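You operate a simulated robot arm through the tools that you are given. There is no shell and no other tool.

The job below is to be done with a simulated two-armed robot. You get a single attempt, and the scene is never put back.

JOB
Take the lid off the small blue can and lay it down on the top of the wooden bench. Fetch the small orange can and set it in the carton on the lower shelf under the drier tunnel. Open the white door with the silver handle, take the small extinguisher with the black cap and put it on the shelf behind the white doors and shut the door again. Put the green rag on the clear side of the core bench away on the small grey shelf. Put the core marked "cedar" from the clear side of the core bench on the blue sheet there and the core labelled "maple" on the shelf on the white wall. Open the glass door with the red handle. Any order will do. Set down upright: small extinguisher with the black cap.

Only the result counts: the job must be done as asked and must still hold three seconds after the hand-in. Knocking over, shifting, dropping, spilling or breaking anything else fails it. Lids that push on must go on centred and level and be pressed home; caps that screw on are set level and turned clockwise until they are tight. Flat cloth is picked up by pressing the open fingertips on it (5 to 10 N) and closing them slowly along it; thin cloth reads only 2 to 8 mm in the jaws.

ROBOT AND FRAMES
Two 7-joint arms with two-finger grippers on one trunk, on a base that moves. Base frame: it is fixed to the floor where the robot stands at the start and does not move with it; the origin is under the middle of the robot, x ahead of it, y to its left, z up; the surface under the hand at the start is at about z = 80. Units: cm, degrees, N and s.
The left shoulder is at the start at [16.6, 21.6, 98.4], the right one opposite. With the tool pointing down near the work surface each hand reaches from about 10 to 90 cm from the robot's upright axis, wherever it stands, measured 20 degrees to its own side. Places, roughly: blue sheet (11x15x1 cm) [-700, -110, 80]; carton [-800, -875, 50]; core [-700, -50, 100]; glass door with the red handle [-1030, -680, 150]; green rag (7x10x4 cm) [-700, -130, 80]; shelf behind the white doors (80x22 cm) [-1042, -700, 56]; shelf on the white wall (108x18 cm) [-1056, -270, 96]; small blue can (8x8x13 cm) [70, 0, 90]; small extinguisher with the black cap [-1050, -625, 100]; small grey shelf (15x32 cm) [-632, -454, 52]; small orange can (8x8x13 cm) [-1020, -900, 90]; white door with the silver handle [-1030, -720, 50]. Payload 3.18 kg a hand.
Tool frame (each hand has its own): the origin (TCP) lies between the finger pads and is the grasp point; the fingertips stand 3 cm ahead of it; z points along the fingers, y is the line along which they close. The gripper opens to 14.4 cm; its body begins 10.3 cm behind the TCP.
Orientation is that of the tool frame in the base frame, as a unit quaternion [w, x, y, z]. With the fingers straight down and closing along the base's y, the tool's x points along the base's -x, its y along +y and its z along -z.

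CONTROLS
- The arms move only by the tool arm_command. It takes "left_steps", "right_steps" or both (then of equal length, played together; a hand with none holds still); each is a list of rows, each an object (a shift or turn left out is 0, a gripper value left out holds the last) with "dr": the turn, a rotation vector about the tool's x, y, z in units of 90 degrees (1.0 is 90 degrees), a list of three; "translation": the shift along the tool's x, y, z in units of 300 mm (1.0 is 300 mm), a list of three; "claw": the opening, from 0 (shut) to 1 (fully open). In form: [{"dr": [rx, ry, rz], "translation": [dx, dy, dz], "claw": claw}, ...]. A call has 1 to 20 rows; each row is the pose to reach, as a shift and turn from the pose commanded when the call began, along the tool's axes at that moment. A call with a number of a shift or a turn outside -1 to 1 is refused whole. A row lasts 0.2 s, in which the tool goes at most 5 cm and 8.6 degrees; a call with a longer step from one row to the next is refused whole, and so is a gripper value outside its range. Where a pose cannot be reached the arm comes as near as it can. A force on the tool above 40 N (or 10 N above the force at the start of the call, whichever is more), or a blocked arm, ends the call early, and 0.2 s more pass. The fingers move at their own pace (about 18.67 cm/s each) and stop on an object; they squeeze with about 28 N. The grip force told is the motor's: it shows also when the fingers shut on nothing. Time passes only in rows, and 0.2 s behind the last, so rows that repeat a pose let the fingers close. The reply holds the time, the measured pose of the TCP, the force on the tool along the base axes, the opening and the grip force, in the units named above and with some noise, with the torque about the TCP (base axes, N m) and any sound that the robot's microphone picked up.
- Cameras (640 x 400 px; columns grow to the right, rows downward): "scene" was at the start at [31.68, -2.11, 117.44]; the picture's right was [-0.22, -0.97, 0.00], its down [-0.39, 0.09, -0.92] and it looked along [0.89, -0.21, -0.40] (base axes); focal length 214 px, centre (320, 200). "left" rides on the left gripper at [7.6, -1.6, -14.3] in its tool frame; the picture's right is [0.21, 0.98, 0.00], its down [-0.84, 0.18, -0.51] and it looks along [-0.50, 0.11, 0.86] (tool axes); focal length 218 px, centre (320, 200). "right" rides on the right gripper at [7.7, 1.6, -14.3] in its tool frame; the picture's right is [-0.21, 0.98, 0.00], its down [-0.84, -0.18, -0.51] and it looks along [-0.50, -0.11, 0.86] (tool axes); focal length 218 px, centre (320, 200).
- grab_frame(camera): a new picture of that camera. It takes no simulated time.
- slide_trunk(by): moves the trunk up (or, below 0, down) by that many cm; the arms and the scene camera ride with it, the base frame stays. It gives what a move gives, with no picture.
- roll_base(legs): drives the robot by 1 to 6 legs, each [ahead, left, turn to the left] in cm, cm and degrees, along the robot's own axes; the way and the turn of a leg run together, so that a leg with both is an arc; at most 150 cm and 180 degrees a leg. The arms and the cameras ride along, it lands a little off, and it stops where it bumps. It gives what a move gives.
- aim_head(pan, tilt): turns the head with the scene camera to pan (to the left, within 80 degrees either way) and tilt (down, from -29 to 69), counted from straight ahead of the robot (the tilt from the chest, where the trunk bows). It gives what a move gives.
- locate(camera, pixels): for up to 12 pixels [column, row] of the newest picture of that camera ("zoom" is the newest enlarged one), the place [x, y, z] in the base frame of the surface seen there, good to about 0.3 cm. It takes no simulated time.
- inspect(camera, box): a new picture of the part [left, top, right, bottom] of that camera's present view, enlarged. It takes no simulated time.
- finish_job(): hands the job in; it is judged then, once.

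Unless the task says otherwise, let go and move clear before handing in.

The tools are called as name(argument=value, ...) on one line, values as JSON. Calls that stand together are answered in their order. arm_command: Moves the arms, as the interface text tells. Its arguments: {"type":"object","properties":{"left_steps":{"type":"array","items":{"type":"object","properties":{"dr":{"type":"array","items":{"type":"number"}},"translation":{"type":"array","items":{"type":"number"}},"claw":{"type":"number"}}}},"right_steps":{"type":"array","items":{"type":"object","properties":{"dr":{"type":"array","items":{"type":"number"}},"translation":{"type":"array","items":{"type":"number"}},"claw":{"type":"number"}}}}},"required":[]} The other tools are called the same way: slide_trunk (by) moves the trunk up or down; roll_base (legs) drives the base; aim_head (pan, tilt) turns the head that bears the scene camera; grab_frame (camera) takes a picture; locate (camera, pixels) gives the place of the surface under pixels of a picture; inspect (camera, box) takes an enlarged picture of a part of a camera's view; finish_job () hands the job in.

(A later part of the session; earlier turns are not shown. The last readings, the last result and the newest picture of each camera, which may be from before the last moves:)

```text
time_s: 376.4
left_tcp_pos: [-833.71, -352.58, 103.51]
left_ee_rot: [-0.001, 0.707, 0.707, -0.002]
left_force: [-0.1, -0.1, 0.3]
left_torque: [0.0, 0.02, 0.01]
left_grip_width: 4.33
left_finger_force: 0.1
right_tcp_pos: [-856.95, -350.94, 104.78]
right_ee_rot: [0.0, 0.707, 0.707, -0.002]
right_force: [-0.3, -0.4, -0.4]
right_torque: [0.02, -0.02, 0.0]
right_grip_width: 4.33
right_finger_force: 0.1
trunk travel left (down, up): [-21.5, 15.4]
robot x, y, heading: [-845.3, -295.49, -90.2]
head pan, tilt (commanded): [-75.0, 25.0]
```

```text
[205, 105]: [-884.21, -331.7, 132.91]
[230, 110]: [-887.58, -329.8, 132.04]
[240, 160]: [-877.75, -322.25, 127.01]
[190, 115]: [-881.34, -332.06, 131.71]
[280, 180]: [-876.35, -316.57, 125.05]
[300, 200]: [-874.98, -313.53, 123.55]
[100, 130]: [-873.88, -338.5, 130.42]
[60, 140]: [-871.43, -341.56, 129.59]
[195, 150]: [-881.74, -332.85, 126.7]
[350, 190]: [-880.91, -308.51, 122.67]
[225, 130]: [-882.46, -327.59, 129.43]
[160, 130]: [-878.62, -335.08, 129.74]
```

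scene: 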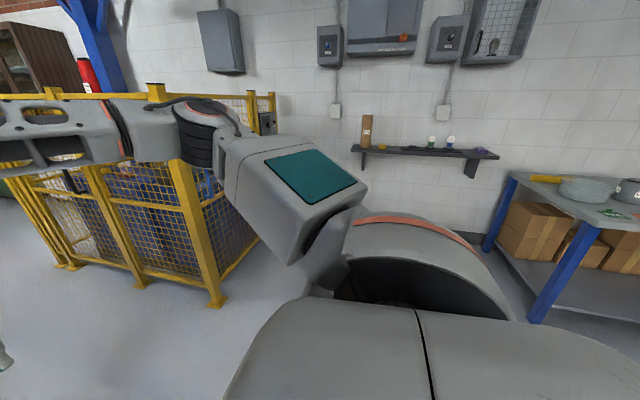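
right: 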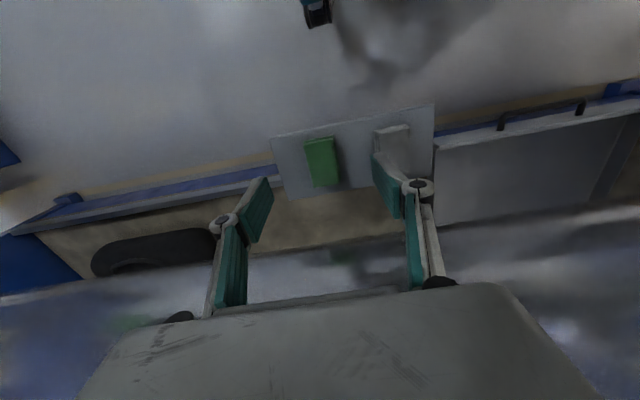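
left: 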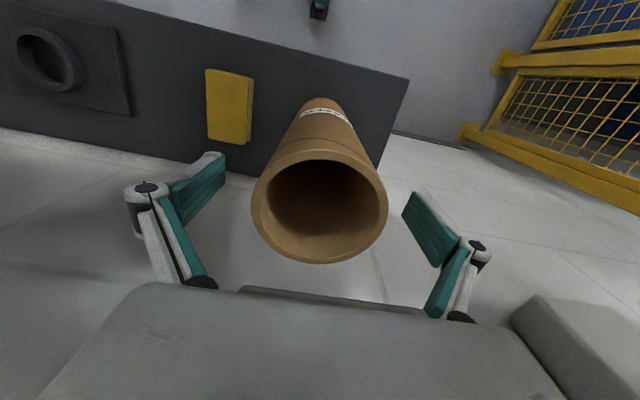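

The elbows are now about 43 cm out each side. I enter the corridor with its centre line at x -881 and drive along -y to about y -560.

roll_base(legs=[[25, -20, 0], [25, -16, 0], [110, 0, 0], [110, 0, 0]])

aim_head(pan=-20, tilt=15)

grab_frame(camera="scene")

aim_head(pan=-70, tilt=15)

grab_frame(camera="scene")

```text
time_s: 377.9
left_tcp_pos: [-843.04, -364.14, 103.31]
left_ee_rot: [-0.001, 0.713, 0.701, -0.003]
left_force: [-0.2, -0.9, -0.9]
left_torque: [0.04, -0.05, -0.02]
left_grip_width: 4.31
left_finger_force: 0.1
right_tcp_pos: [-866.32, -361.83, 104.63]
right_ee_rot: [-0.001, 0.713, 0.701, 0.0]
right_force: [-0.8, -0.3, -1.6]
right_torque: [0.05, -0.07, 0.01]
right_grip_width: 4.3
right_finger_force: 0.1
trunk travel left (down, up): [-21.5, 15.4]
robot x, y, heading: [-853.69, -305.95, -91.4]
head pan, tilt (commanded): [-75.0, 25.0]
stopped in leg 1: the robot was blocked; the commanded pose is now the measured one
```

```text
time_s: 379.2
left_tcp_pos: [-842.83, -363.94, 103.49]
left_ee_rot: [-0.002, 0.712, 0.702, -0.004]
left_force: [-0.4, 0.0, 0.2]
left_torque: [0.0, 0.03, 0.02]
left_grip_width: 4.31
left_finger_force: 0.1
right_tcp_pos: [-866.2, -361.67, 104.67]
right_ee_rot: [0.0, 0.712, 0.702, -0.002]
right_force: [1.4, -0.3, -0.4]
right_torque: [0.0, 0.0, -0.02]
right_grip_width: 4.31
right_finger_force: 0.1
trunk travel left (down, up): [-21.5, 15.4]
robot x, y, heading: [-853.83, -306.31, -91.4]
head pan, tilt (commanded): [-20.0, 15.0]
```

```text
taken
```

scene: 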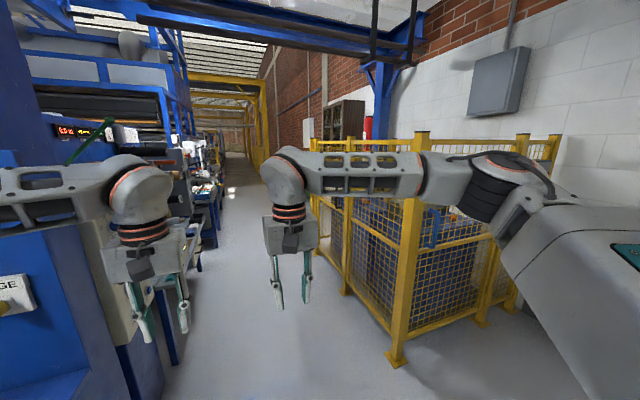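

```text
time_s: 380.3
left_tcp_pos: [-842.82, -363.88, 103.66]
left_ee_rot: [-0.001, 0.712, 0.702, -0.003]
left_force: [0.5, 0.3, -0.3]
left_torque: [0.0, -0.02, 0.0]
left_grip_width: 4.3
left_finger_force: 0.1
right_tcp_pos: [-866.3, -361.61, 104.77]
right_ee_rot: [0.0, 0.712, 0.702, -0.002]
right_force: [-0.3, 0.6, -0.5]
right_torque: [0.02, 0.02, -0.02]
right_grip_width: 4.31
right_finger_force: 0.1
trunk travel left (down, up): [-21.5, 15.4]
robot x, y, heading: [-853.89, -306.02, -91.3]
head pan, tilt (commanded): [-70.0, 15.0]
```

```text
taken
```

scene: 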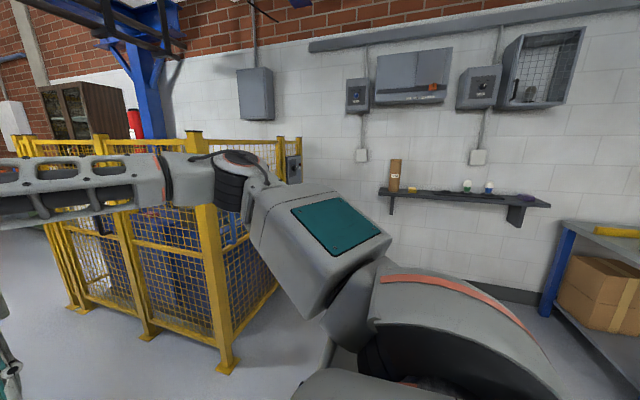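

Blocked again at [-854, -306]: the base's rear corner most likely met the green bin behind on my right. I ease left away from it, go ahead past it, and then check the bin's place.

roll_base(legs=[[0, 8, 1.3], [38, 0, 0], [0, -35, 0]])

aim_head(pan=-80, tilt=35)

grab_frame(camera="scene")

```text
time_s: 383.1
left_tcp_pos: [-833.72, -384.85, 104.48]
left_ee_rot: [0.009, 0.715, 0.699, -0.003]
left_force: [-0.3, -0.4, 0.3]
left_torque: [0.04, -0.01, 0.01]
left_grip_width: 4.32
left_finger_force: 0.1
right_tcp_pos: [-856.45, -385.1, 105.84]
right_ee_rot: [0.009, 0.698, 0.716, -0.008]
right_force: [-1.0, -1.0, 0.4]
right_torque: [0.0, -0.02, 0.02]
right_grip_width: 4.3
right_finger_force: 0.0
trunk travel left (down, up): [-21.5, 15.4]
robot x, y, heading: [-846.18, -330.45, -89.0]
head pan, tilt (commanded): [-70.0, 15.0]
stopped in leg 2: the robot was blocked; the commanded pose is now the measured one
```

```text
time_s: 383.9
left_tcp_pos: [-833.72, -384.76, 104.5]
left_ee_rot: [0.01, 0.715, 0.699, -0.003]
left_force: [0.5, 0.2, -0.6]
left_torque: [0.01, 0.01, 0.03]
left_grip_width: 4.34
left_finger_force: 0.0
right_tcp_pos: [-856.55, -384.84, 106.0]
right_ee_rot: [0.008, 0.7, 0.714, -0.01]
right_force: [0.3, -0.2, -0.1]
right_torque: [0.0, 0.01, -0.01]
right_grip_width: 4.34
right_finger_force: 0.1
trunk travel left (down, up): [-21.5, 15.4]
robot x, y, heading: [-846.08, -330.81, -89.2]
head pan, tilt (commanded): [-80.0, 35.0]
```

```text
taken
```

scene: 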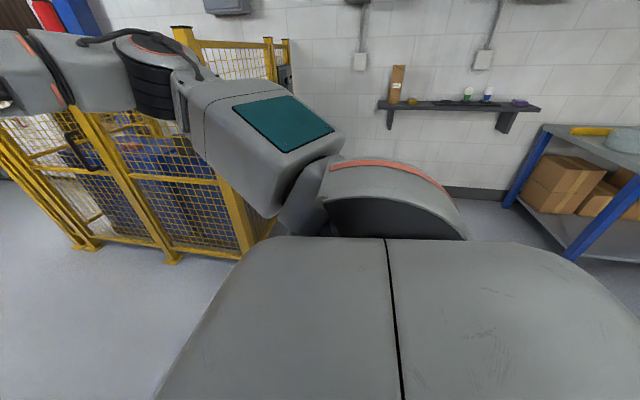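

Blocked because the left forearm met the edge of the blue column panel at x -819 while I was too far left. I back off 8 cm, shift right to x -881, then go on.

roll_base(legs=[[-7, 0, 0], [0, -36, 0]])

aim_head(pan=60, tilt=25)

grab_frame(camera="scene")

```text
time_s: 388.2
left_tcp_pos: [-869.41, -380.36, 103.05]
left_ee_rot: [-0.002, 0.715, 0.699, 0.005]
left_force: [0.3, -0.2, -0.4]
left_torque: [0.01, -0.04, 0.0]
left_grip_width: 4.36
left_finger_force: 0.0
right_tcp_pos: [-892.18, -380.26, 104.79]
right_ee_rot: [0.0, 0.702, 0.712, -0.002]
right_force: [-0.4, -0.1, 0.5]
right_torque: [0.03, -0.01, 0.0]
right_grip_width: 4.31
right_finger_force: 0.1
trunk travel left (down, up): [-21.5, 15.4]
robot x, y, heading: [-881.35, -324.38, -89.4]
head pan, tilt (commanded): [-80.0, 35.0]
```

```text
time_s: 390.5
left_tcp_pos: [-869.22, -380.33, 103.09]
left_ee_rot: [-0.001, 0.716, 0.699, 0.005]
left_force: [0.1, -0.2, 0.4]
left_torque: [0.0, 0.02, 0.0]
left_grip_width: 4.31
left_finger_force: 0.0
right_tcp_pos: [-892.2, -380.22, 104.86]
right_ee_rot: [0.001, 0.701, 0.713, -0.002]
right_force: [0.3, -0.3, -1.2]
right_torque: [0.01, 0.0, -0.03]
right_grip_width: 4.34
right_finger_force: 0.0
trunk travel left (down, up): [-21.5, 15.4]
robot x, y, heading: [-881.61, -324.23, -89.8]
head pan, tilt (commanded): [60.0, 25.0]
```

```text
taken
```

scene: 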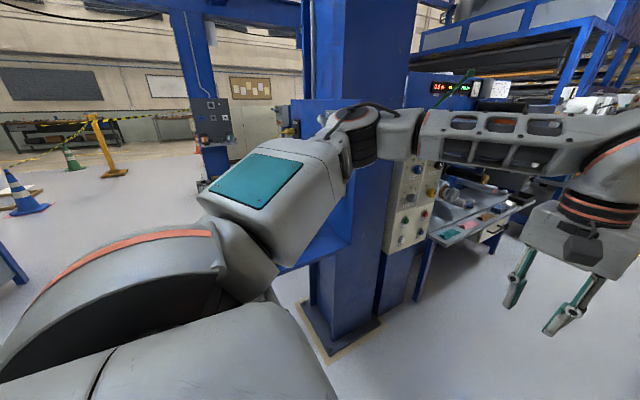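

I am centred in the corridor at x -881.5. I drive ahead in steps of a metre.

roll_base(legs=[[100, 0, 0], [100, 0, 0], [60, 0, 0]])

aim_head(pan=-60, tilt=15)

grab_frame(camera="scene")

aim_head(pan=0, tilt=15)

grab_frame(camera="scene")

```text
time_s: 403.5
left_tcp_pos: [-867.31, -642.39, 103.06]
left_ee_rot: [-0.001, 0.713, 0.701, 0.005]
left_force: [0.0, -0.8, 0.3]
left_torque: [0.0, 0.0, 0.0]
left_grip_width: 4.29
left_finger_force: 0.1
right_tcp_pos: [-890.1, -642.47, 104.83]
right_ee_rot: [0.001, 0.698, 0.716, -0.002]
right_force: [0.3, 0.7, 0.6]
right_torque: [0.02, -0.01, -0.01]
right_grip_width: 4.3
right_finger_force: 0.0
trunk travel left (down, up): [-21.5, 15.4]
robot x, y, heading: [-879.82, -586.35, -89.0]
head pan, tilt (commanded): [60.0, 25.0]
```

```text
time_s: 405.5
left_tcp_pos: [-867.16, -642.47, 102.99]
left_ee_rot: [-0.001, 0.713, 0.701, 0.006]
left_force: [-0.4, -0.4, -0.4]
left_torque: [0.03, 0.0, -0.04]
left_grip_width: 4.29
left_finger_force: 0.1
right_tcp_pos: [-890.15, -642.39, 104.73]
right_ee_rot: [0.0, 0.699, 0.715, -0.002]
right_force: [0.4, -0.5, 0.4]
right_torque: [0.01, -0.01, 0.02]
right_grip_width: 4.31
right_finger_force: 0.1
trunk travel left (down, up): [-21.5, 15.4]
robot x, y, heading: [-880.02, -586.7, -89.2]
head pan, tilt (commanded): [-60.0, 15.0]
```

```text
taken
```

scene: 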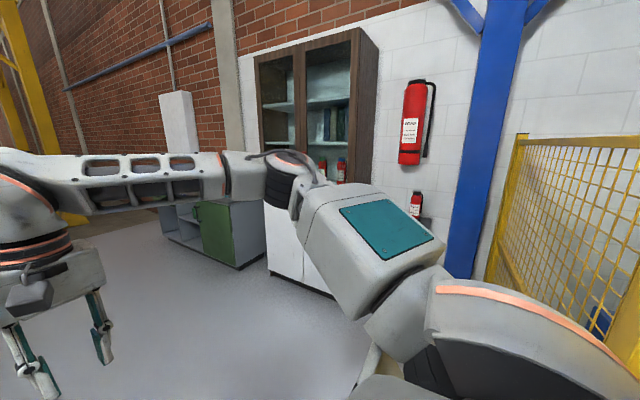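

```text
time_s: 406.8
left_tcp_pos: [-867.33, -642.36, 103.1]
left_ee_rot: [-0.001, 0.713, 0.701, 0.005]
left_force: [0.2, -0.1, 0.2]
left_torque: [-0.01, 0.0, 0.02]
left_grip_width: 4.31
left_finger_force: 0.1
right_tcp_pos: [-890.15, -642.46, 104.89]
right_ee_rot: [0.0, 0.699, 0.715, -0.002]
right_force: [0.8, 0.8, 1.0]
right_torque: [-0.02, 0.02, 0.02]
right_grip_width: 4.33
right_finger_force: 0.0
trunk travel left (down, up): [-21.5, 15.4]
robot x, y, heading: [-879.87, -586.45, -89.0]
head pan, tilt (commanded): [0.0, 15.0]
```

```text
taken
```

scene: 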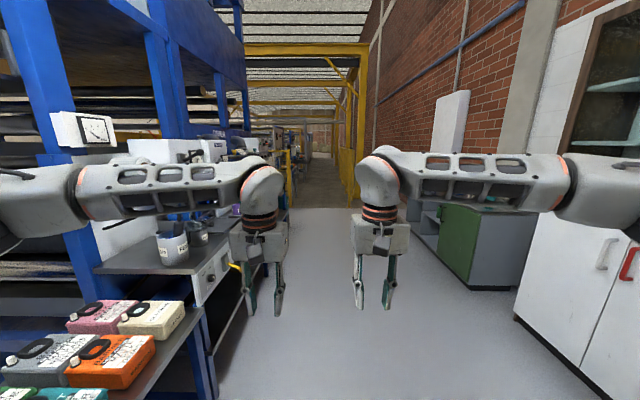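

The cabinet with glass doors above and white doors below is on the right, and the red extinguishers hang beside it. I locate the bench edge on the left, then turn to face the cabinet.

locate(camera="scene", pixels=[[200, 330], [240, 265], [215, 260], [190, 310], [230, 330], [480, 280], [520, 315], [600, 260], [630, 260], [575, 350], [440, 250], [290, 200]])

roll_base(legs=[[35, 0, 0], [0, 0, -91]])

aim_head(pan=0, tilt=15)

grab_frame(camera="scene")

```text
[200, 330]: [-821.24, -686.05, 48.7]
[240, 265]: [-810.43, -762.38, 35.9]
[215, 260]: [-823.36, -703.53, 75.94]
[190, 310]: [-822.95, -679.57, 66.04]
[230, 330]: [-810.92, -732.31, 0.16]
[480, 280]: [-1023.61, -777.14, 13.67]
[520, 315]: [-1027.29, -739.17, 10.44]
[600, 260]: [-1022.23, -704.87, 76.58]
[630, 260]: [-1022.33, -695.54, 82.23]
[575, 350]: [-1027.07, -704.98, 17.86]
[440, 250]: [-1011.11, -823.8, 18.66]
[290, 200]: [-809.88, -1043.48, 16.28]
```

```text
time_s: 413.1
left_tcp_pos: [-935.82, -631.38, 102.99]
left_ee_rot: [0.003, 0.999, -0.033, 0.003]
left_force: [-0.1, 0.3, 0.5]
left_torque: [-0.01, -0.01, 0.02]
left_grip_width: 4.31
left_finger_force: 0.0
right_tcp_pos: [-934.62, -608.7, 104.9]
right_ee_rot: [-0.001, 1.0, -0.013, -0.001]
right_force: [-0.7, -1.4, 0.3]
right_torque: [-0.01, 0.01, 0.02]
right_grip_width: 4.29
right_finger_force: 0.0
trunk travel left (down, up): [-21.5, 15.4]
robot x, y, heading: [-879.18, -621.63, 177.8]
head pan, tilt (commanded): [0.0, 15.0]
```

```text
time_s: 413.6
left_tcp_pos: [-935.82, -631.41, 103.11]
left_ee_rot: [0.003, 0.999, -0.033, 0.004]
left_force: [0.4, -0.1, -0.1]
left_torque: [0.0, -0.02, 0.01]
left_grip_width: 4.3
left_finger_force: 0.1
right_tcp_pos: [-934.76, -608.69, 104.78]
right_ee_rot: [-0.001, 1.0, -0.014, -0.002]
right_force: [-0.6, -0.4, 0.2]
right_torque: [0.0, 0.0, -0.02]
right_grip_width: 4.32
right_finger_force: 0.0
trunk travel left (down, up): [-21.5, 15.4]
robot x, y, heading: [-879.27, -621.71, 178.0]
head pan, tilt (commanded): [0.0, 15.0]
```

```text
taken
```

scene: 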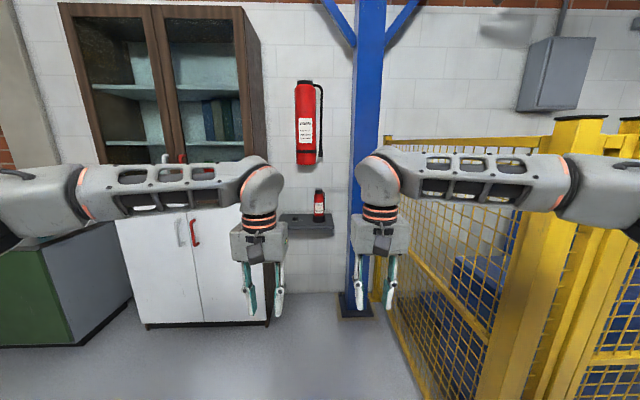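

In front of me: lower white doors with a silver handle (182, 232) on the left door and a red one (195, 232) on the right, the glass doors above, and the small extinguisher (318, 205) on a little shelf. I zoom on each.

inspect(camera="scene", box=[100, 130, 280, 340])

inspect(camera="scene", box=[270, 70, 370, 250])

locate(camera="scene", pixels=[[182, 225], [182, 240], [194, 225], [194, 242], [182, 158], [165, 158], [318, 195], [318, 215], [308, 222], [330, 225], [285, 222], [188, 280]])

```text
1.90 times, centred on (190, 235) of scene
```

zoom: 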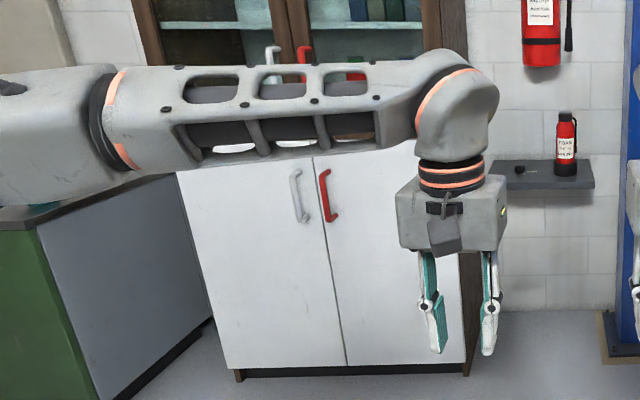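

```text
2.22 times, centred on (320, 160) of scene
```

zoom: 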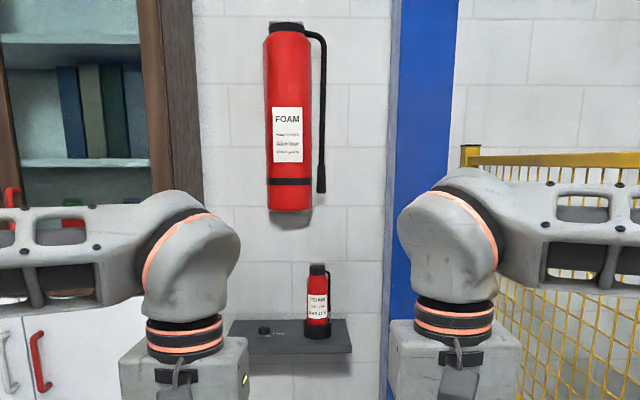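

```text
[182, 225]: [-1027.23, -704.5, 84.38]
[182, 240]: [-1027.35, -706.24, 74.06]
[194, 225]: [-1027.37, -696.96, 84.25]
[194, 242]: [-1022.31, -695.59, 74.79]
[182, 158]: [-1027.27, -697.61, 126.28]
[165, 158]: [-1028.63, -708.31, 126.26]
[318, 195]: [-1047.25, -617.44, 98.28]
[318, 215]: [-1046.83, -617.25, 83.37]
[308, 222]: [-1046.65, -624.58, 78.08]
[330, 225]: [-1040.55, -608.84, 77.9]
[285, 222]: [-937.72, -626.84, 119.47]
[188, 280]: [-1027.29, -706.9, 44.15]
```

The left white door's silver handle is at about [-1022, -705.5, 74 to 85]; the glass door's red handle near [-1022, -697, 126]; the extinguisher stands at [-1050, -617.4] from z 78 to 100. I lower the trunk and turn the left hand to point forward for the handle.

slide_trunk(by=-14)

arm_command(left_steps=[{"translation": [0, 0.04, 0], "dr": [0, -0.09, 0], "claw": 0.4}, {"translation": [0, 0.08, 0], "dr": [0, -0.18, 0]}, {"translation": [0, 0.12, 0], "dr": [0, -0.27, 0]}, {"translation": [0, 0.16, 0], "dr": [0, -0.36, 0]}, {"translation": [0, 0.2, 0], "dr": [0, -0.45, 0]}, {"translation": [0, 0.24, 0], "dr": [0, -0.54, 0]}, {"translation": [0, 0.28, 0], "dr": [0, -0.63, 0]}, {"translation": [0, 0.32, 0], "dr": [0, -0.72, 0]}, {"translation": [0, 0.35, 0], "dr": [0, -0.81, 0]}, {"translation": [0, 0.35, 0], "dr": [0, -0.9, 0]}, {"translation": [0, 0.35, 0], "dr": [0, -0.97, 0]}, {"translation": [0, 0.35, 0], "dr": [0, -1, 0]}])

grab_frame(camera="scene")

grab_frame(camera="left")

```text
time_s: 415.3
left_tcp_pos: [-935.68, -631.42, 89.37]
left_ee_rot: [0.002, 0.999, -0.033, 0.002]
left_force: [0.3, -0.7, 0.5]
left_torque: [0.01, 0.03, 0.02]
left_grip_width: 4.34
left_finger_force: 0.1
right_tcp_pos: [-934.55, -608.64, 91.11]
right_ee_rot: [-0.002, 1.0, -0.013, -0.004]
right_force: [-0.3, -0.3, -0.6]
right_torque: [0.0, 0.04, 0.0]
right_grip_width: 4.33
right_finger_force: 0.1
trunk travel left (down, up): [-7.5, 29.4]
robot x, y, heading: [-879.25, -621.89, 178.1]
head pan, tilt (commanded): [0.0, 15.0]
```

```text
time_s: 417.9
left_tcp_pos: [-941.15, -632.08, 97.11]
left_ee_rot: [-0.011, 0.823, -0.028, -0.567]
left_force: [-0.3, 0.7, -0.9]
left_torque: [-0.02, -0.03, 0.07]
left_grip_width: 5.76
left_finger_force: 0.1
left hand out of reach, approached as far as the arm can: row 6, 7, 8, 9, 10, 11, 12
right_tcp_pos: [-934.82, -608.56, 90.77]
right_ee_rot: [0.0, 1.0, -0.014, -0.002]
right_force: [-0.1, 0.1, -1.3]
right_torque: [-0.02, -0.01, 0.02]
right_grip_width: 4.31
right_finger_force: 0.1
trunk travel left (down, up): [-7.5, 29.4]
robot x, y, heading: [-879.03, -621.7, 178.3]
head pan, tilt (commanded): [0.0, 15.0]
```

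```text
taken
```

scene: 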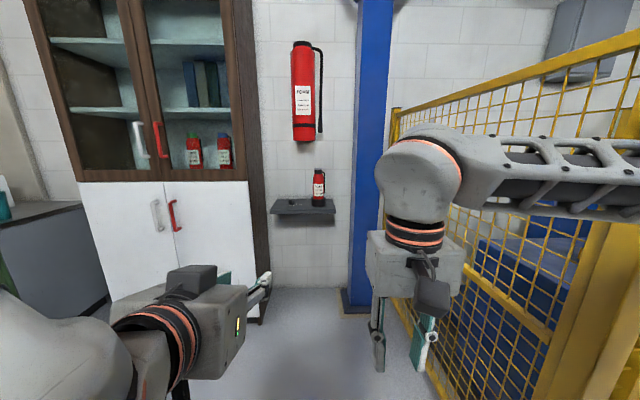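

```text
taken
```

left: 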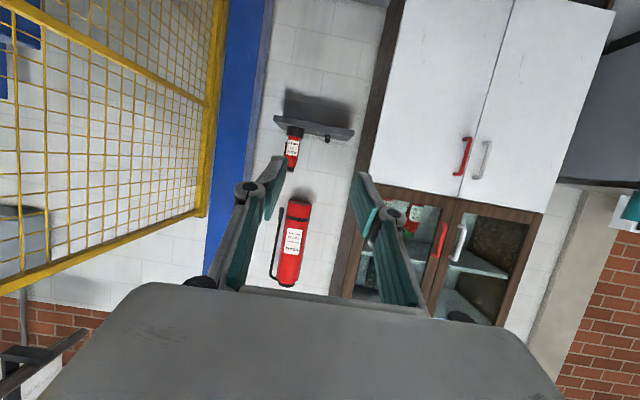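

The left hand tilts to 69 degrees from down, which is enough to grip the upright bar. I tuck the right hand back and then roll toward the doors to get a close look at the handles.

arm_command(right_steps=[{"translation": [0.1, -0.055, -0.09]}, {"translation": [0.2, -0.11, -0.18]}, {"translation": [0.3, -0.165, -0.28]}, {"translation": [0.42, -0.22, -0.38]}, {"translation": [0.53, -0.28, -0.48]}, {"translation": [0.63, -0.33, -0.57]}, {"translation": [0.63, -0.33, -0.57]}])

roll_base(legs=[[0, 68, 2], [55, 0, 0]])

aim_head(pan=10, tilt=30)

grab_frame(camera="scene")

```text
time_s: 419.5
left_tcp_pos: [-941.19, -632.16, 97.24]
left_ee_rot: [-0.011, 0.824, -0.027, -0.566]
left_force: [0.6, 0.1, -0.5]
left_torque: [0.0, 0.01, 0.01]
left_grip_width: 5.75
left_finger_force: 0.0
right_tcp_pos: [-915.27, -599.5, 108.11]
right_ee_rot: [-0.001, 1.0, -0.013, -0.001]
right_force: [0.8, 0.0, -0.2]
right_torque: [0.01, -0.04, -0.04]
right_grip_width: 4.33
right_finger_force: 0.0
trunk travel left (down, up): [-7.5, 29.4]
robot x, y, heading: [-879.44, -621.66, 178.3]
head pan, tilt (commanded): [0.0, 15.0]
```

```text
time_s: 428.7
left_tcp_pos: [-996.93, -701.23, 97.17]
left_ee_rot: [-0.004, 0.823, -0.016, -0.568]
left_force: [0.2, 0.0, -0.6]
left_torque: [0.04, -0.01, 0.0]
left_grip_width: 5.75
left_finger_force: 0.1
right_tcp_pos: [-972.05, -667.87, 108.06]
right_ee_rot: [0.0, 1.0, 0.0, -0.002]
right_force: [-0.5, 0.8, 0.4]
right_torque: [0.01, -0.02, 0.02]
right_grip_width: 4.36
right_finger_force: 0.0
trunk travel left (down, up): [-7.5, 29.4]
robot x, y, heading: [-934.86, -689.16, 179.8]
head pan, tilt (commanded): [0.0, 15.0]
```

```text
time_s: 429.4
left_tcp_pos: [-996.85, -701.37, 97.24]
left_ee_rot: [-0.005, 0.824, -0.017, -0.567]
left_force: [0.6, 0.2, 0.3]
left_torque: [-0.01, 0.0, 0.01]
left_grip_width: 5.78
left_finger_force: 0.0
right_tcp_pos: [-972.04, -667.86, 108.2]
right_ee_rot: [-0.001, 1.0, 0.0, -0.002]
right_force: [0.1, -0.3, 0.3]
right_torque: [-0.01, -0.03, -0.02]
right_grip_width: 4.32
right_finger_force: 0.1
trunk travel left (down, up): [-7.5, 29.4]
robot x, y, heading: [-935.43, -688.98, 179.6]
head pan, tilt (commanded): [10.0, 30.0]
```

```text
taken
```

scene: 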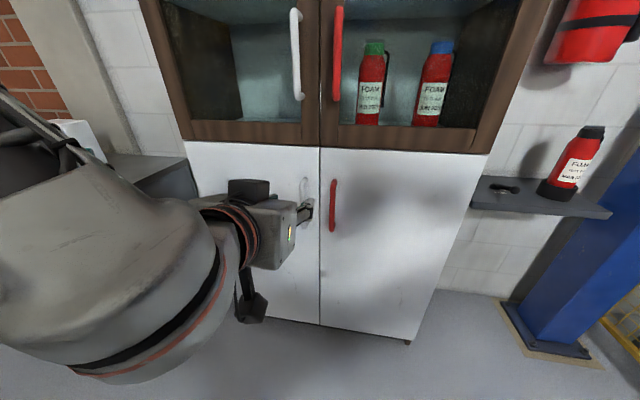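

Now clearly visible: caps green and blue behind the glass, black cap on the wall shelf; the silver lower handle is by my gripper at (306, 190). I locate the handles and doors.

inspect(camera="scene", box=[260, 150, 380, 250])

locate(camera="scene", pixels=[[303, 185], [310, 215], [333, 185], [333, 228], [338, 12], [336, 98], [296, 12], [296, 98], [190, 145], [480, 155], [320, 146], [265, 150]])

```text
4.00 times, centred on (320, 200) of scene
```

zoom: 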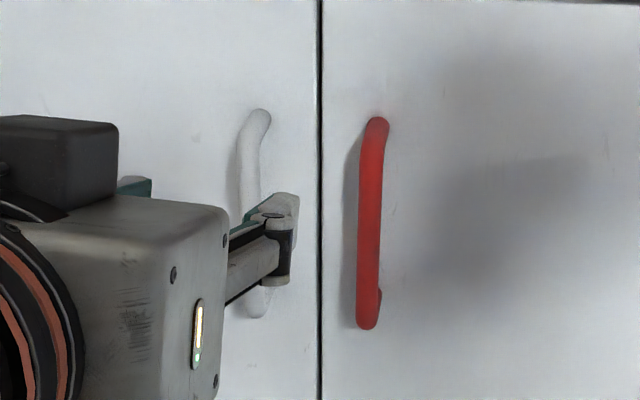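

```text
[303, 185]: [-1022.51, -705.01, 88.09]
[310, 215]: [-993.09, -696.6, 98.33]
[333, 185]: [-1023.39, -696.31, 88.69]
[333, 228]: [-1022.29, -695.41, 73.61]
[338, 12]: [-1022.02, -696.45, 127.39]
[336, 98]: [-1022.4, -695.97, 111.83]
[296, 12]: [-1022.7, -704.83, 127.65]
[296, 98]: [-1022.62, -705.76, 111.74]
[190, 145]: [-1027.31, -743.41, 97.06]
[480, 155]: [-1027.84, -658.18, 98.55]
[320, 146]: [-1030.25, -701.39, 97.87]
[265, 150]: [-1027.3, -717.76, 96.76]
```

The silver bar is at [-1022.4, -705, 73 to 88]. I roll 15 cm nearer (keeping the hand high and away from the glass handles), then lower the hand in front of the bar.

arm_command(left_steps=[{"translation": [0.1, 0.03, 0.04]}, {"translation": [0.2, 0.06, 0.08]}, {"translation": [0.3, 0.09, 0.12]}, {"translation": [0.4, 0.123, 0.16]}, {"translation": [0.5, 0.123, 0.2]}, {"translation": [0.5, 0.123, 0.2]}])

grab_frame(camera="scene")

```text
time_s: 430.8
left_tcp_pos: [-994.54, -700.57, 82.16]
left_ee_rot: [0.021, 0.857, -0.001, -0.515]
left_force: [0.2, -0.5, -0.1]
left_torque: [0.01, 0.0, -0.02]
left_grip_width: 5.75
left_finger_force: 0.1
left hand out of reach, approached as far as the arm can: row 1, 2, 3, 4, 5, 6
right_tcp_pos: [-971.92, -668.01, 108.06]
right_ee_rot: [-0.001, 1.0, 0.001, -0.002]
right_force: [0.4, -0.5, 0.1]
right_torque: [0.03, 0.0, 0.01]
right_grip_width: 4.32
right_finger_force: 0.0
trunk travel left (down, up): [-7.5, 29.4]
robot x, y, heading: [-935.72, -688.88, 179.6]
head pan, tilt (commanded): [10.0, 30.0]
```

```text
taken
```

scene: 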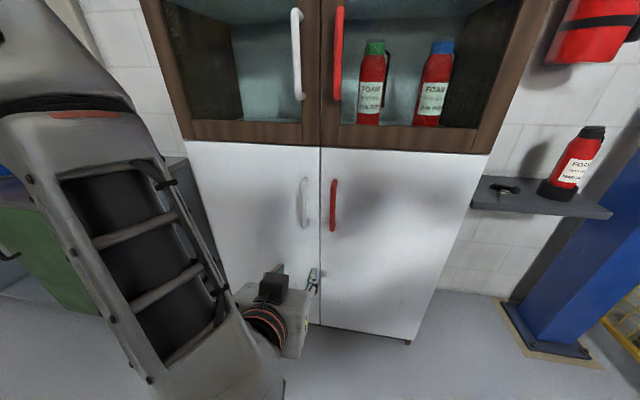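

The hand settled at [-994.5, -700.6, 82] with a 62 degree tilt, good enough for an upright bar. I bring it to the handle by rolling the base: 4.4 cm left and 14 cm ahead.

roll_base(legs=[[0, 4.4, 0], [13, 0, 0]])

grab_frame(camera="scene")

grab_frame(camera="left")

```text
time_s: 432.8
left_tcp_pos: [-1007.51, -704.65, 82.11]
left_ee_rot: [0.021, 0.858, -0.001, -0.513]
left_force: [0.2, 0.2, -0.5]
left_torque: [-0.03, 0.01, 0.02]
left_grip_width: 5.77
left_finger_force: 0.1
right_tcp_pos: [-984.78, -672.17, 108.08]
right_ee_rot: [-0.002, 1.0, 0.0, -0.001]
right_force: [-0.4, -0.5, 0.0]
right_torque: [0.03, -0.06, 0.01]
right_grip_width: 4.34
right_finger_force: 0.0
trunk travel left (down, up): [-7.5, 29.4]
robot x, y, heading: [-948.22, -693.41, 179.6]
head pan, tilt (commanded): [10.0, 30.0]
```

```text
taken
```

scene: 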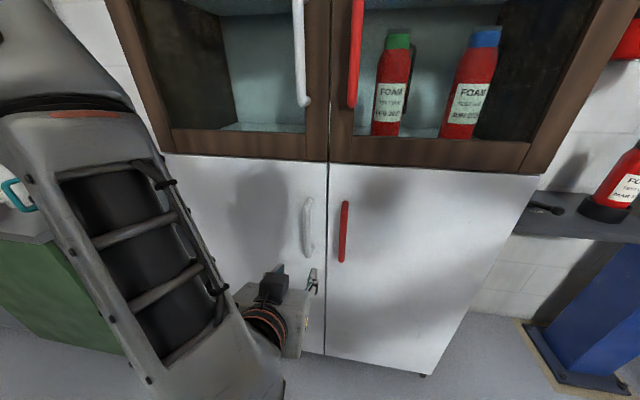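

```text
taken
```

left: 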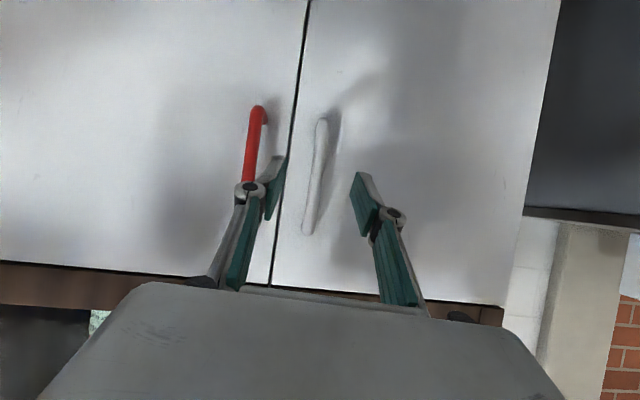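

In the left picture the silver bar runs between the fingers (323, 120)-(308, 232) and the red one is outside at (255, 140). I locate bar and fingertips to fine-place.

locate(camera="left", pixels=[[321, 135], [317, 170], [312, 210], [309, 228], [277, 165], [357, 180], [257, 125], [248, 170], [300, 100], [350, 130]])

```text
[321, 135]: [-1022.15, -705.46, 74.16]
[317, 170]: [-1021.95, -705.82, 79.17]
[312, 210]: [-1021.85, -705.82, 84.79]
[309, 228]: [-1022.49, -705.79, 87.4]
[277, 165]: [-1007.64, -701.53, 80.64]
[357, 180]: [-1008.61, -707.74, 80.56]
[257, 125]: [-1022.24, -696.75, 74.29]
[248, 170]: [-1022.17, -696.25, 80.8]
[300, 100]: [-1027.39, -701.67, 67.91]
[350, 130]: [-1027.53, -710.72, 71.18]
```

The bar centre is y -705.8, x about -1022.5. I roll 1.1 cm left and 12 cm ahead so it comes between the finger pads.

roll_base(legs=[[6, 1.1, 0], [6, 0, 0]])

grab_frame(camera="left")

locate(camera="left", pixels=[[320, 135], [317, 170], [312, 210], [277, 165], [357, 180], [257, 125]])

```text
time_s: 434.3
left_tcp_pos: [-1019.41, -705.53, 82.08]
left_ee_rot: [0.021, 0.857, -0.002, -0.514]
left_force: [-0.1, 0.1, -0.1]
left_torque: [-0.02, 0.02, -0.01]
left_grip_width: 5.74
left_finger_force: 0.0
right_tcp_pos: [-996.71, -673.18, 108.04]
right_ee_rot: [-0.001, 1.0, -0.001, -0.001]
right_force: [-1.2, -1.0, 0.1]
right_torque: [0.0, -0.02, -0.01]
right_grip_width: 4.32
right_finger_force: 0.1
trunk travel left (down, up): [-7.5, 29.4]
robot x, y, heading: [-959.66, -694.66, 179.4]
head pan, tilt (commanded): [10.0, 30.0]
```

```text
taken
```

left: 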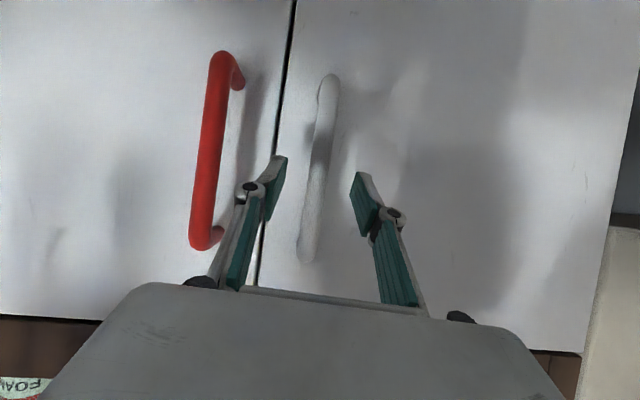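

```text
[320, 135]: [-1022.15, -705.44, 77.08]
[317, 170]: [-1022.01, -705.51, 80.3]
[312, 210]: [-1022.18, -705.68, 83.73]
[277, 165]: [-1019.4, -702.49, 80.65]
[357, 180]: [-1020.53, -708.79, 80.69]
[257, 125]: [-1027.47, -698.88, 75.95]
```

The tips just reach the bar's front face. I roll 2 cm more and then close on the bar.

roll_base(legs=[[2.2, 0, 0]])

arm_command(left_steps=[{"translation": [0, 0, 0], "claw": 0.3}, {"translation": [0, 0, 0], "claw": 0.2}, {"translation": [0, 0, 0], "claw": 0.1}, {"translation": [0, 0, 0], "claw": 0}, {"translation": [0, 0, 0], "claw": 0}])

grab_frame(camera="left")

```text
time_s: 435.1
left_tcp_pos: [-1021.63, -705.58, 81.95]
left_ee_rot: [0.021, 0.857, -0.002, -0.515]
left_force: [-0.3, -0.1, 0.6]
left_torque: [-0.03, 0.01, 0.01]
left_grip_width: 5.78
left_finger_force: 0.0
right_tcp_pos: [-998.96, -673.17, 108.12]
right_ee_rot: [-0.001, 1.0, -0.001, -0.002]
right_force: [-0.2, 0.3, 0.0]
right_torque: [0.01, -0.07, -0.03]
right_grip_width: 4.3
right_finger_force: 0.0
trunk travel left (down, up): [-7.5, 29.4]
robot x, y, heading: [-962.45, -694.45, 179.7]
head pan, tilt (commanded): [10.0, 30.0]
```

```text
time_s: 436.3
left_tcp_pos: [-1021.75, -705.5, 82.04]
left_ee_rot: [0.021, 0.857, -0.001, -0.515]
left_force: [-0.2, 1.6, -0.8]
left_torque: [1.36, 0.09, -0.03]
left_grip_width: 1.73
left_finger_force: 45.3
right_tcp_pos: [-998.88, -673.26, 108.08]
right_ee_rot: [-0.001, 1.0, -0.001, -0.002]
right_force: [-0.2, 0.6, 0.0]
right_torque: [-0.02, 0.02, -0.01]
right_grip_width: 4.31
right_finger_force: 0.1
trunk travel left (down, up): [-7.5, 29.4]
robot x, y, heading: [-962.16, -694.63, 179.4]
head pan, tilt (commanded): [10.0, 30.0]
```

```text
taken
```

left: 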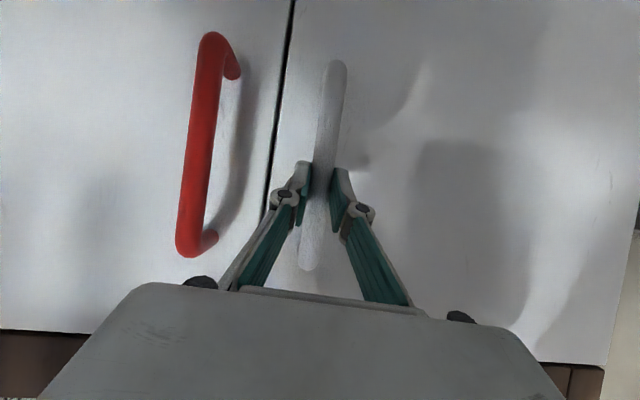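

The silver bar is held (1.73 cm). I pull the door by rolling back along its arc in small legs.

roll_base(legs=[[-5, 0.9, 0], [-5, 1.7, 0]])

grab_frame(camera="scene")

grab_frame(camera="left")

```text
time_s: 437.8
left_tcp_pos: [-1011.57, -708.06, 82.17]
left_ee_rot: [0.02, 0.858, -0.004, -0.514]
left_force: [6.9, 15.6, -6.4]
left_torque: [1.43, 0.85, -0.2]
left_grip_width: 1.75
left_finger_force: 44.9
right_tcp_pos: [-988.88, -675.74, 108.06]
right_ee_rot: [-0.001, 1.0, -0.002, -0.002]
right_force: [-0.3, -0.5, 0.4]
right_torque: [0.03, 0.0, 0.01]
right_grip_width: 4.33
right_finger_force: 0.1
trunk travel left (down, up): [-7.5, 29.4]
robot x, y, heading: [-952.33, -697.4, 179.4]
head pan, tilt (commanded): [10.0, 30.0]
```

```text
taken
```

scene: 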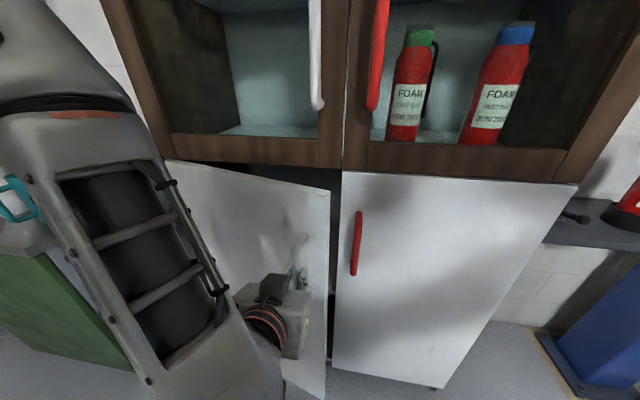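

```text
taken
```

left: 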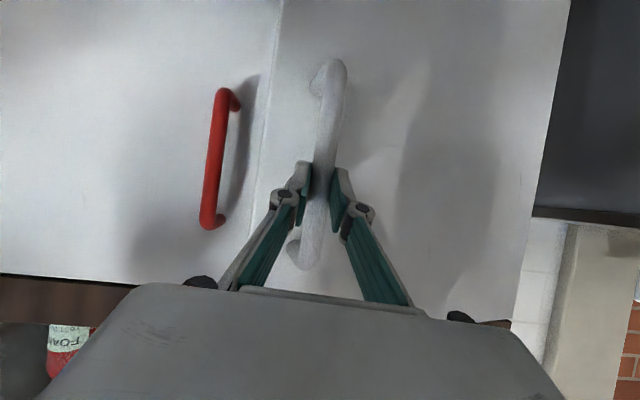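

The door swings open; the hand feels a 15 N pull to +y, so I follow with less sideways shift. I keep rolling back.

roll_base(legs=[[-5, 1.0, 0], [-4, 1.6, 0]])

grab_frame(camera="scene")

```text
time_s: 438.9
left_tcp_pos: [-1006.8, -710.3, 82.13]
left_ee_rot: [0.029, 0.857, 0.009, -0.515]
left_force: [-1.5, -2.4, 3.1]
left_torque: [1.26, -0.28, 0.16]
left_grip_width: 1.77
left_finger_force: 44.7
right_tcp_pos: [-983.78, -676.94, 108.09]
right_ee_rot: [0.0, 1.0, 0.0, -0.002]
right_force: [-0.2, 0.6, 0.3]
right_torque: [-0.01, -0.05, -0.01]
right_grip_width: 4.33
right_finger_force: 0.0
trunk travel left (down, up): [-7.5, 29.4]
robot x, y, heading: [-947.26, -698.26, 179.9]
head pan, tilt (commanded): [10.0, 30.0]
stopped in leg 1: the force on the tool passed its limit at 43 N (the readings are from after the stop); the commanded pose is now the measured one
```

```text
taken
```

scene: 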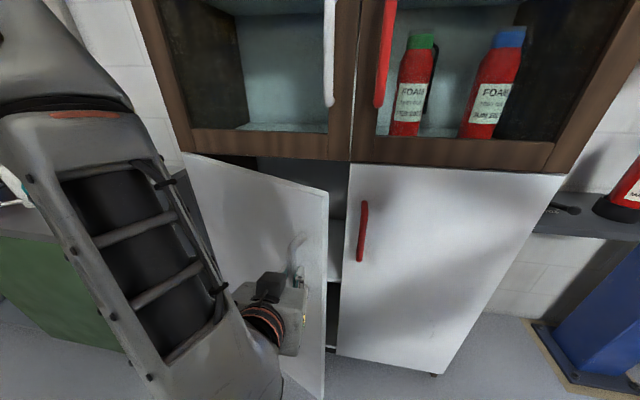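

The door is open about 23 degrees; the stop came from following too little sideways. I follow the true arc for another step.

roll_base(legs=[[-2.8, 1.9, 0], [-2.8, 2.2, 0]])

grab_frame(camera="scene")

```text
time_s: 440.2
left_tcp_pos: [-1001.0, -714.1, 82.1]
left_ee_rot: [0.027, 0.857, 0.005, -0.514]
left_force: [9.6, 12.0, -2.5]
left_torque: [1.37, 0.75, -0.2]
left_grip_width: 1.79
left_finger_force: 45.2
right_tcp_pos: [-978.11, -681.06, 108.22]
right_ee_rot: [-0.001, 1.0, -0.001, -0.003]
right_force: [-0.7, -1.0, -0.6]
right_torque: [0.03, 0.03, -0.01]
right_grip_width: 4.33
right_finger_force: 0.1
trunk travel left (down, up): [-7.5, 29.4]
robot x, y, heading: [-941.71, -702.37, 179.6]
head pan, tilt (commanded): [10.0, 30.0]
```

```text
taken
```

scene: 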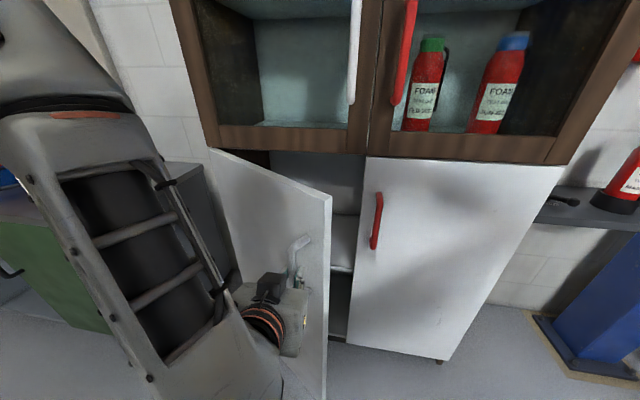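

The door is about 33 degrees open. I pull one more step of about 10 degrees along the arc.

roll_base(legs=[[-2.4, 2.4, 0], [-2.2, 2.6, 0]])

grab_frame(camera="left")

grab_frame(camera="scene")

```text
time_s: 442.2
left_tcp_pos: [-996.4, -718.65, 82.18]
left_ee_rot: [0.021, 0.858, 0.0, -0.514]
left_force: [1.8, 1.5, 2.6]
left_torque: [1.38, -0.12, -0.09]
left_grip_width: 1.73
left_finger_force: 45.0
right_tcp_pos: [-973.61, -686.03, 108.09]
right_ee_rot: [0.0, 1.0, -0.001, -0.003]
right_force: [0.1, 0.3, -0.2]
right_torque: [-0.01, 0.0, 0.01]
right_grip_width: 4.31
right_finger_force: 0.0
trunk travel left (down, up): [-7.5, 29.4]
robot x, y, heading: [-937.05, -707.45, 179.6]
head pan, tilt (commanded): [10.0, 30.0]
stopped in leg 2: the force on the tool passed its limit at 40 N (the readings are from after the stop); the commanded pose is now the measured one
```

```text
taken
```

left: 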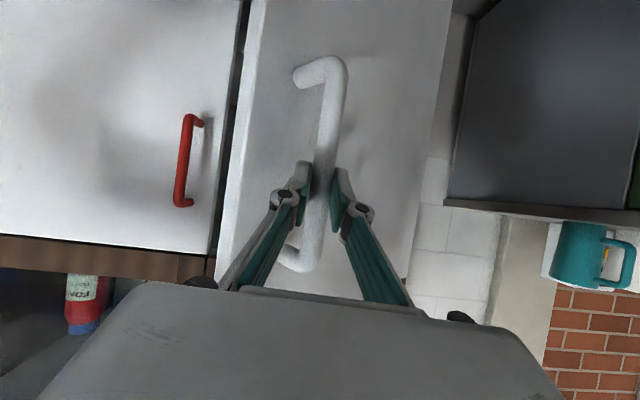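

```text
taken
```

scene: 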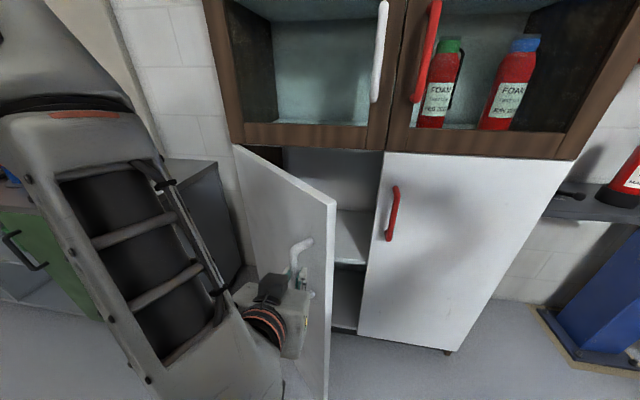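

The door stands about 45 degrees open. I release the bar, roll straight back and check that the door stays.

arm_command(left_steps=[{"translation": [0, 0, 0], "claw": 0.2}, {"translation": [0, 0, 0], "claw": 0.35}, {"translation": [0, 0, 0], "claw": 0.45}, {"translation": [0, 0, 0], "claw": 0.45}])

roll_base(legs=[[-22, 0, 0]])

grab_frame(camera="scene")

grab_frame(camera="left")

```text
time_s: 443.2
left_tcp_pos: [-996.48, -718.66, 82.12]
left_ee_rot: [0.022, 0.858, -0.001, -0.513]
left_force: [-0.3, 0.2, -0.1]
left_torque: [-0.01, -0.02, -0.01]
left_grip_width: 6.46
left_finger_force: 0.0
right_tcp_pos: [-973.85, -686.15, 108.09]
right_ee_rot: [0.0, 1.0, -0.001, -0.002]
right_force: [1.0, -0.8, 0.4]
right_torque: [0.02, 0.01, 0.01]
right_grip_width: 4.34
right_finger_force: 0.1
trunk travel left (down, up): [-7.5, 29.4]
robot x, y, heading: [-937.05, -707.17, 179.5]
head pan, tilt (commanded): [10.0, 30.0]
```

```text
time_s: 444.9
left_tcp_pos: [-974.59, -718.66, 82.05]
left_ee_rot: [0.021, 0.858, -0.002, -0.513]
left_force: [0.0, 0.6, -0.1]
left_torque: [0.01, 0.01, 0.01]
left_grip_width: 6.49
left_finger_force: 0.1
right_tcp_pos: [-951.84, -686.12, 108.03]
right_ee_rot: [0.001, 1.0, -0.002, -0.002]
right_force: [1.0, -0.1, 0.4]
right_torque: [0.0, 0.05, -0.01]
right_grip_width: 4.32
right_finger_force: 0.1
trunk travel left (down, up): [-7.5, 29.4]
robot x, y, heading: [-914.95, -707.5, 179.4]
head pan, tilt (commanded): [10.0, 30.0]
```

```text
taken
```

scene: 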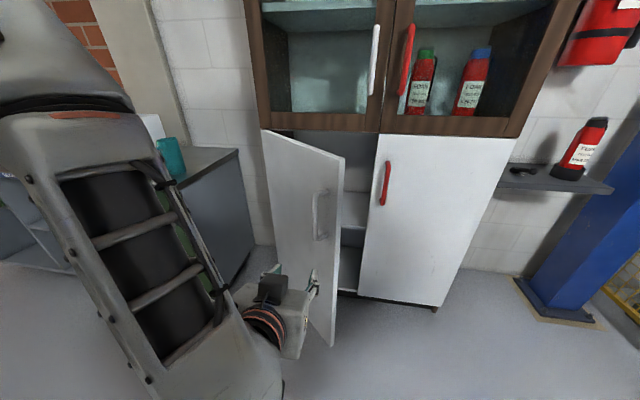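

```text
taken
```

left: 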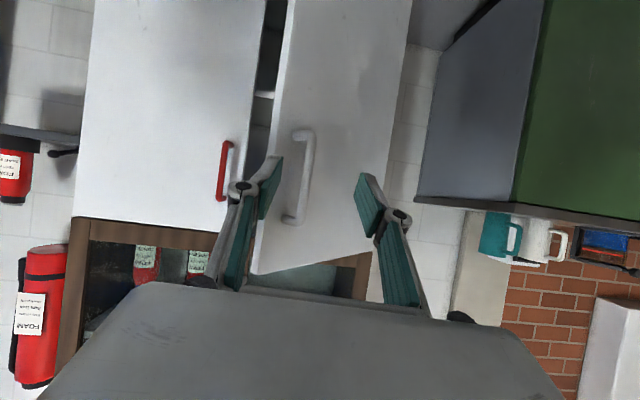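

The door stays put at about 45 degrees. I locate its free edge before pushing it wider from the inside with the right hand.

locate(camera="scene", pixels=[[342, 165], [336, 330], [264, 135], [330, 250], [345, 200], [355, 150], [352, 210], [350, 280], [376, 200], [362, 290], [365, 225], [358, 235]])

inspect(camera="scene", box=[250, 110, 450, 320])

```text
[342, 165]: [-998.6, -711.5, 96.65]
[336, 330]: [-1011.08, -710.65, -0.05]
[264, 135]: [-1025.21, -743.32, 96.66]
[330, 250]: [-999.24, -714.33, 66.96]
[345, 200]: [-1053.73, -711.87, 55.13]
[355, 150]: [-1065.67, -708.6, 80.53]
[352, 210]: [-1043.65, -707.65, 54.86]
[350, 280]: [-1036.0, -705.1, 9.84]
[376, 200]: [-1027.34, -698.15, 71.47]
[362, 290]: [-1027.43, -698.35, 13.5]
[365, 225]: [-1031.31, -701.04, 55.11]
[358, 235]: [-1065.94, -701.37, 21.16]
```

```text
1.90 times, centred on (350, 215) of scene
```

zoom: 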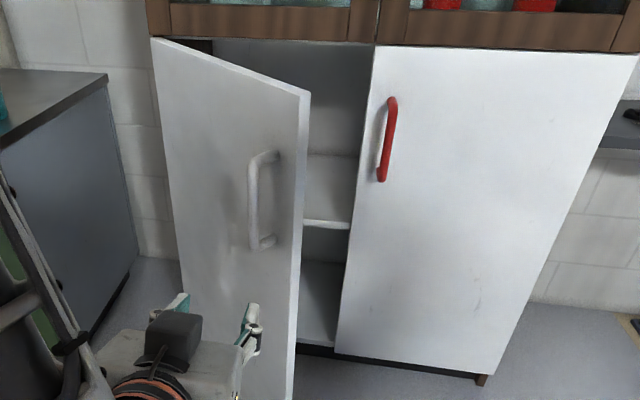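

The door's free edge is at [-998.6, -711.5] (40 degrees open), and the inner shelf top is z 55 from x -1031 back to -1066. I fold the left arm back out of the way first.

arm_command(left_steps=[{"translation": [-0.034, 0.05, -0.112], "dr": [0, 0.086, 0]}, {"translation": [-0.068, 0.1, -0.225], "dr": [0, 0.172, 0]}, {"translation": [-0.1, 0.15, -0.337], "dr": [0, 0.258, 0]}, {"translation": [-0.135, 0.2, -0.45], "dr": [0, 0.345, 0]}, {"translation": [-0.17, 0.25, -0.562], "dr": [0, 0.43, 0]}, {"translation": [-0.2, 0.3, -0.675], "dr": [0, 0.517, 0]}, {"translation": [-0.236, 0.35, -0.787], "dr": [0, 0.603, 0]}, {"translation": [-0.27, 0.4, -0.9], "dr": [0, 0.69, 0]}, {"translation": [-0.27, 0.4, -0.9], "dr": [0, 0.69, 0]}])

grab_frame(camera="scene")

```text
time_s: 446.9
left_tcp_pos: [-954.36, -729.57, 102.45]
left_ee_rot: [0.019, 1.0, 0.009, 0.004]
left_force: [0.5, -0.5, 0.4]
left_torque: [0.02, 0.0, 0.0]
left_grip_width: 6.48
left_finger_force: 0.1
left hand out of reach, approached as far as the arm can: row 1, 2, 3
right_tcp_pos: [-951.9, -686.2, 108.1]
right_ee_rot: [0.001, 1.0, -0.001, -0.002]
right_force: [-0.6, 0.0, -0.8]
right_torque: [0.0, 0.01, -0.02]
right_grip_width: 4.31
right_finger_force: 0.0
trunk travel left (down, up): [-7.5, 29.4]
robot x, y, heading: [-915.29, -707.25, 179.5]
head pan, tilt (commanded): [10.0, 30.0]
```

```text
taken
```

scene: 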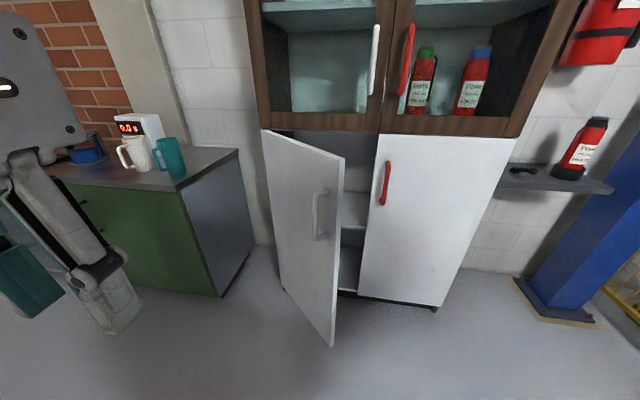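

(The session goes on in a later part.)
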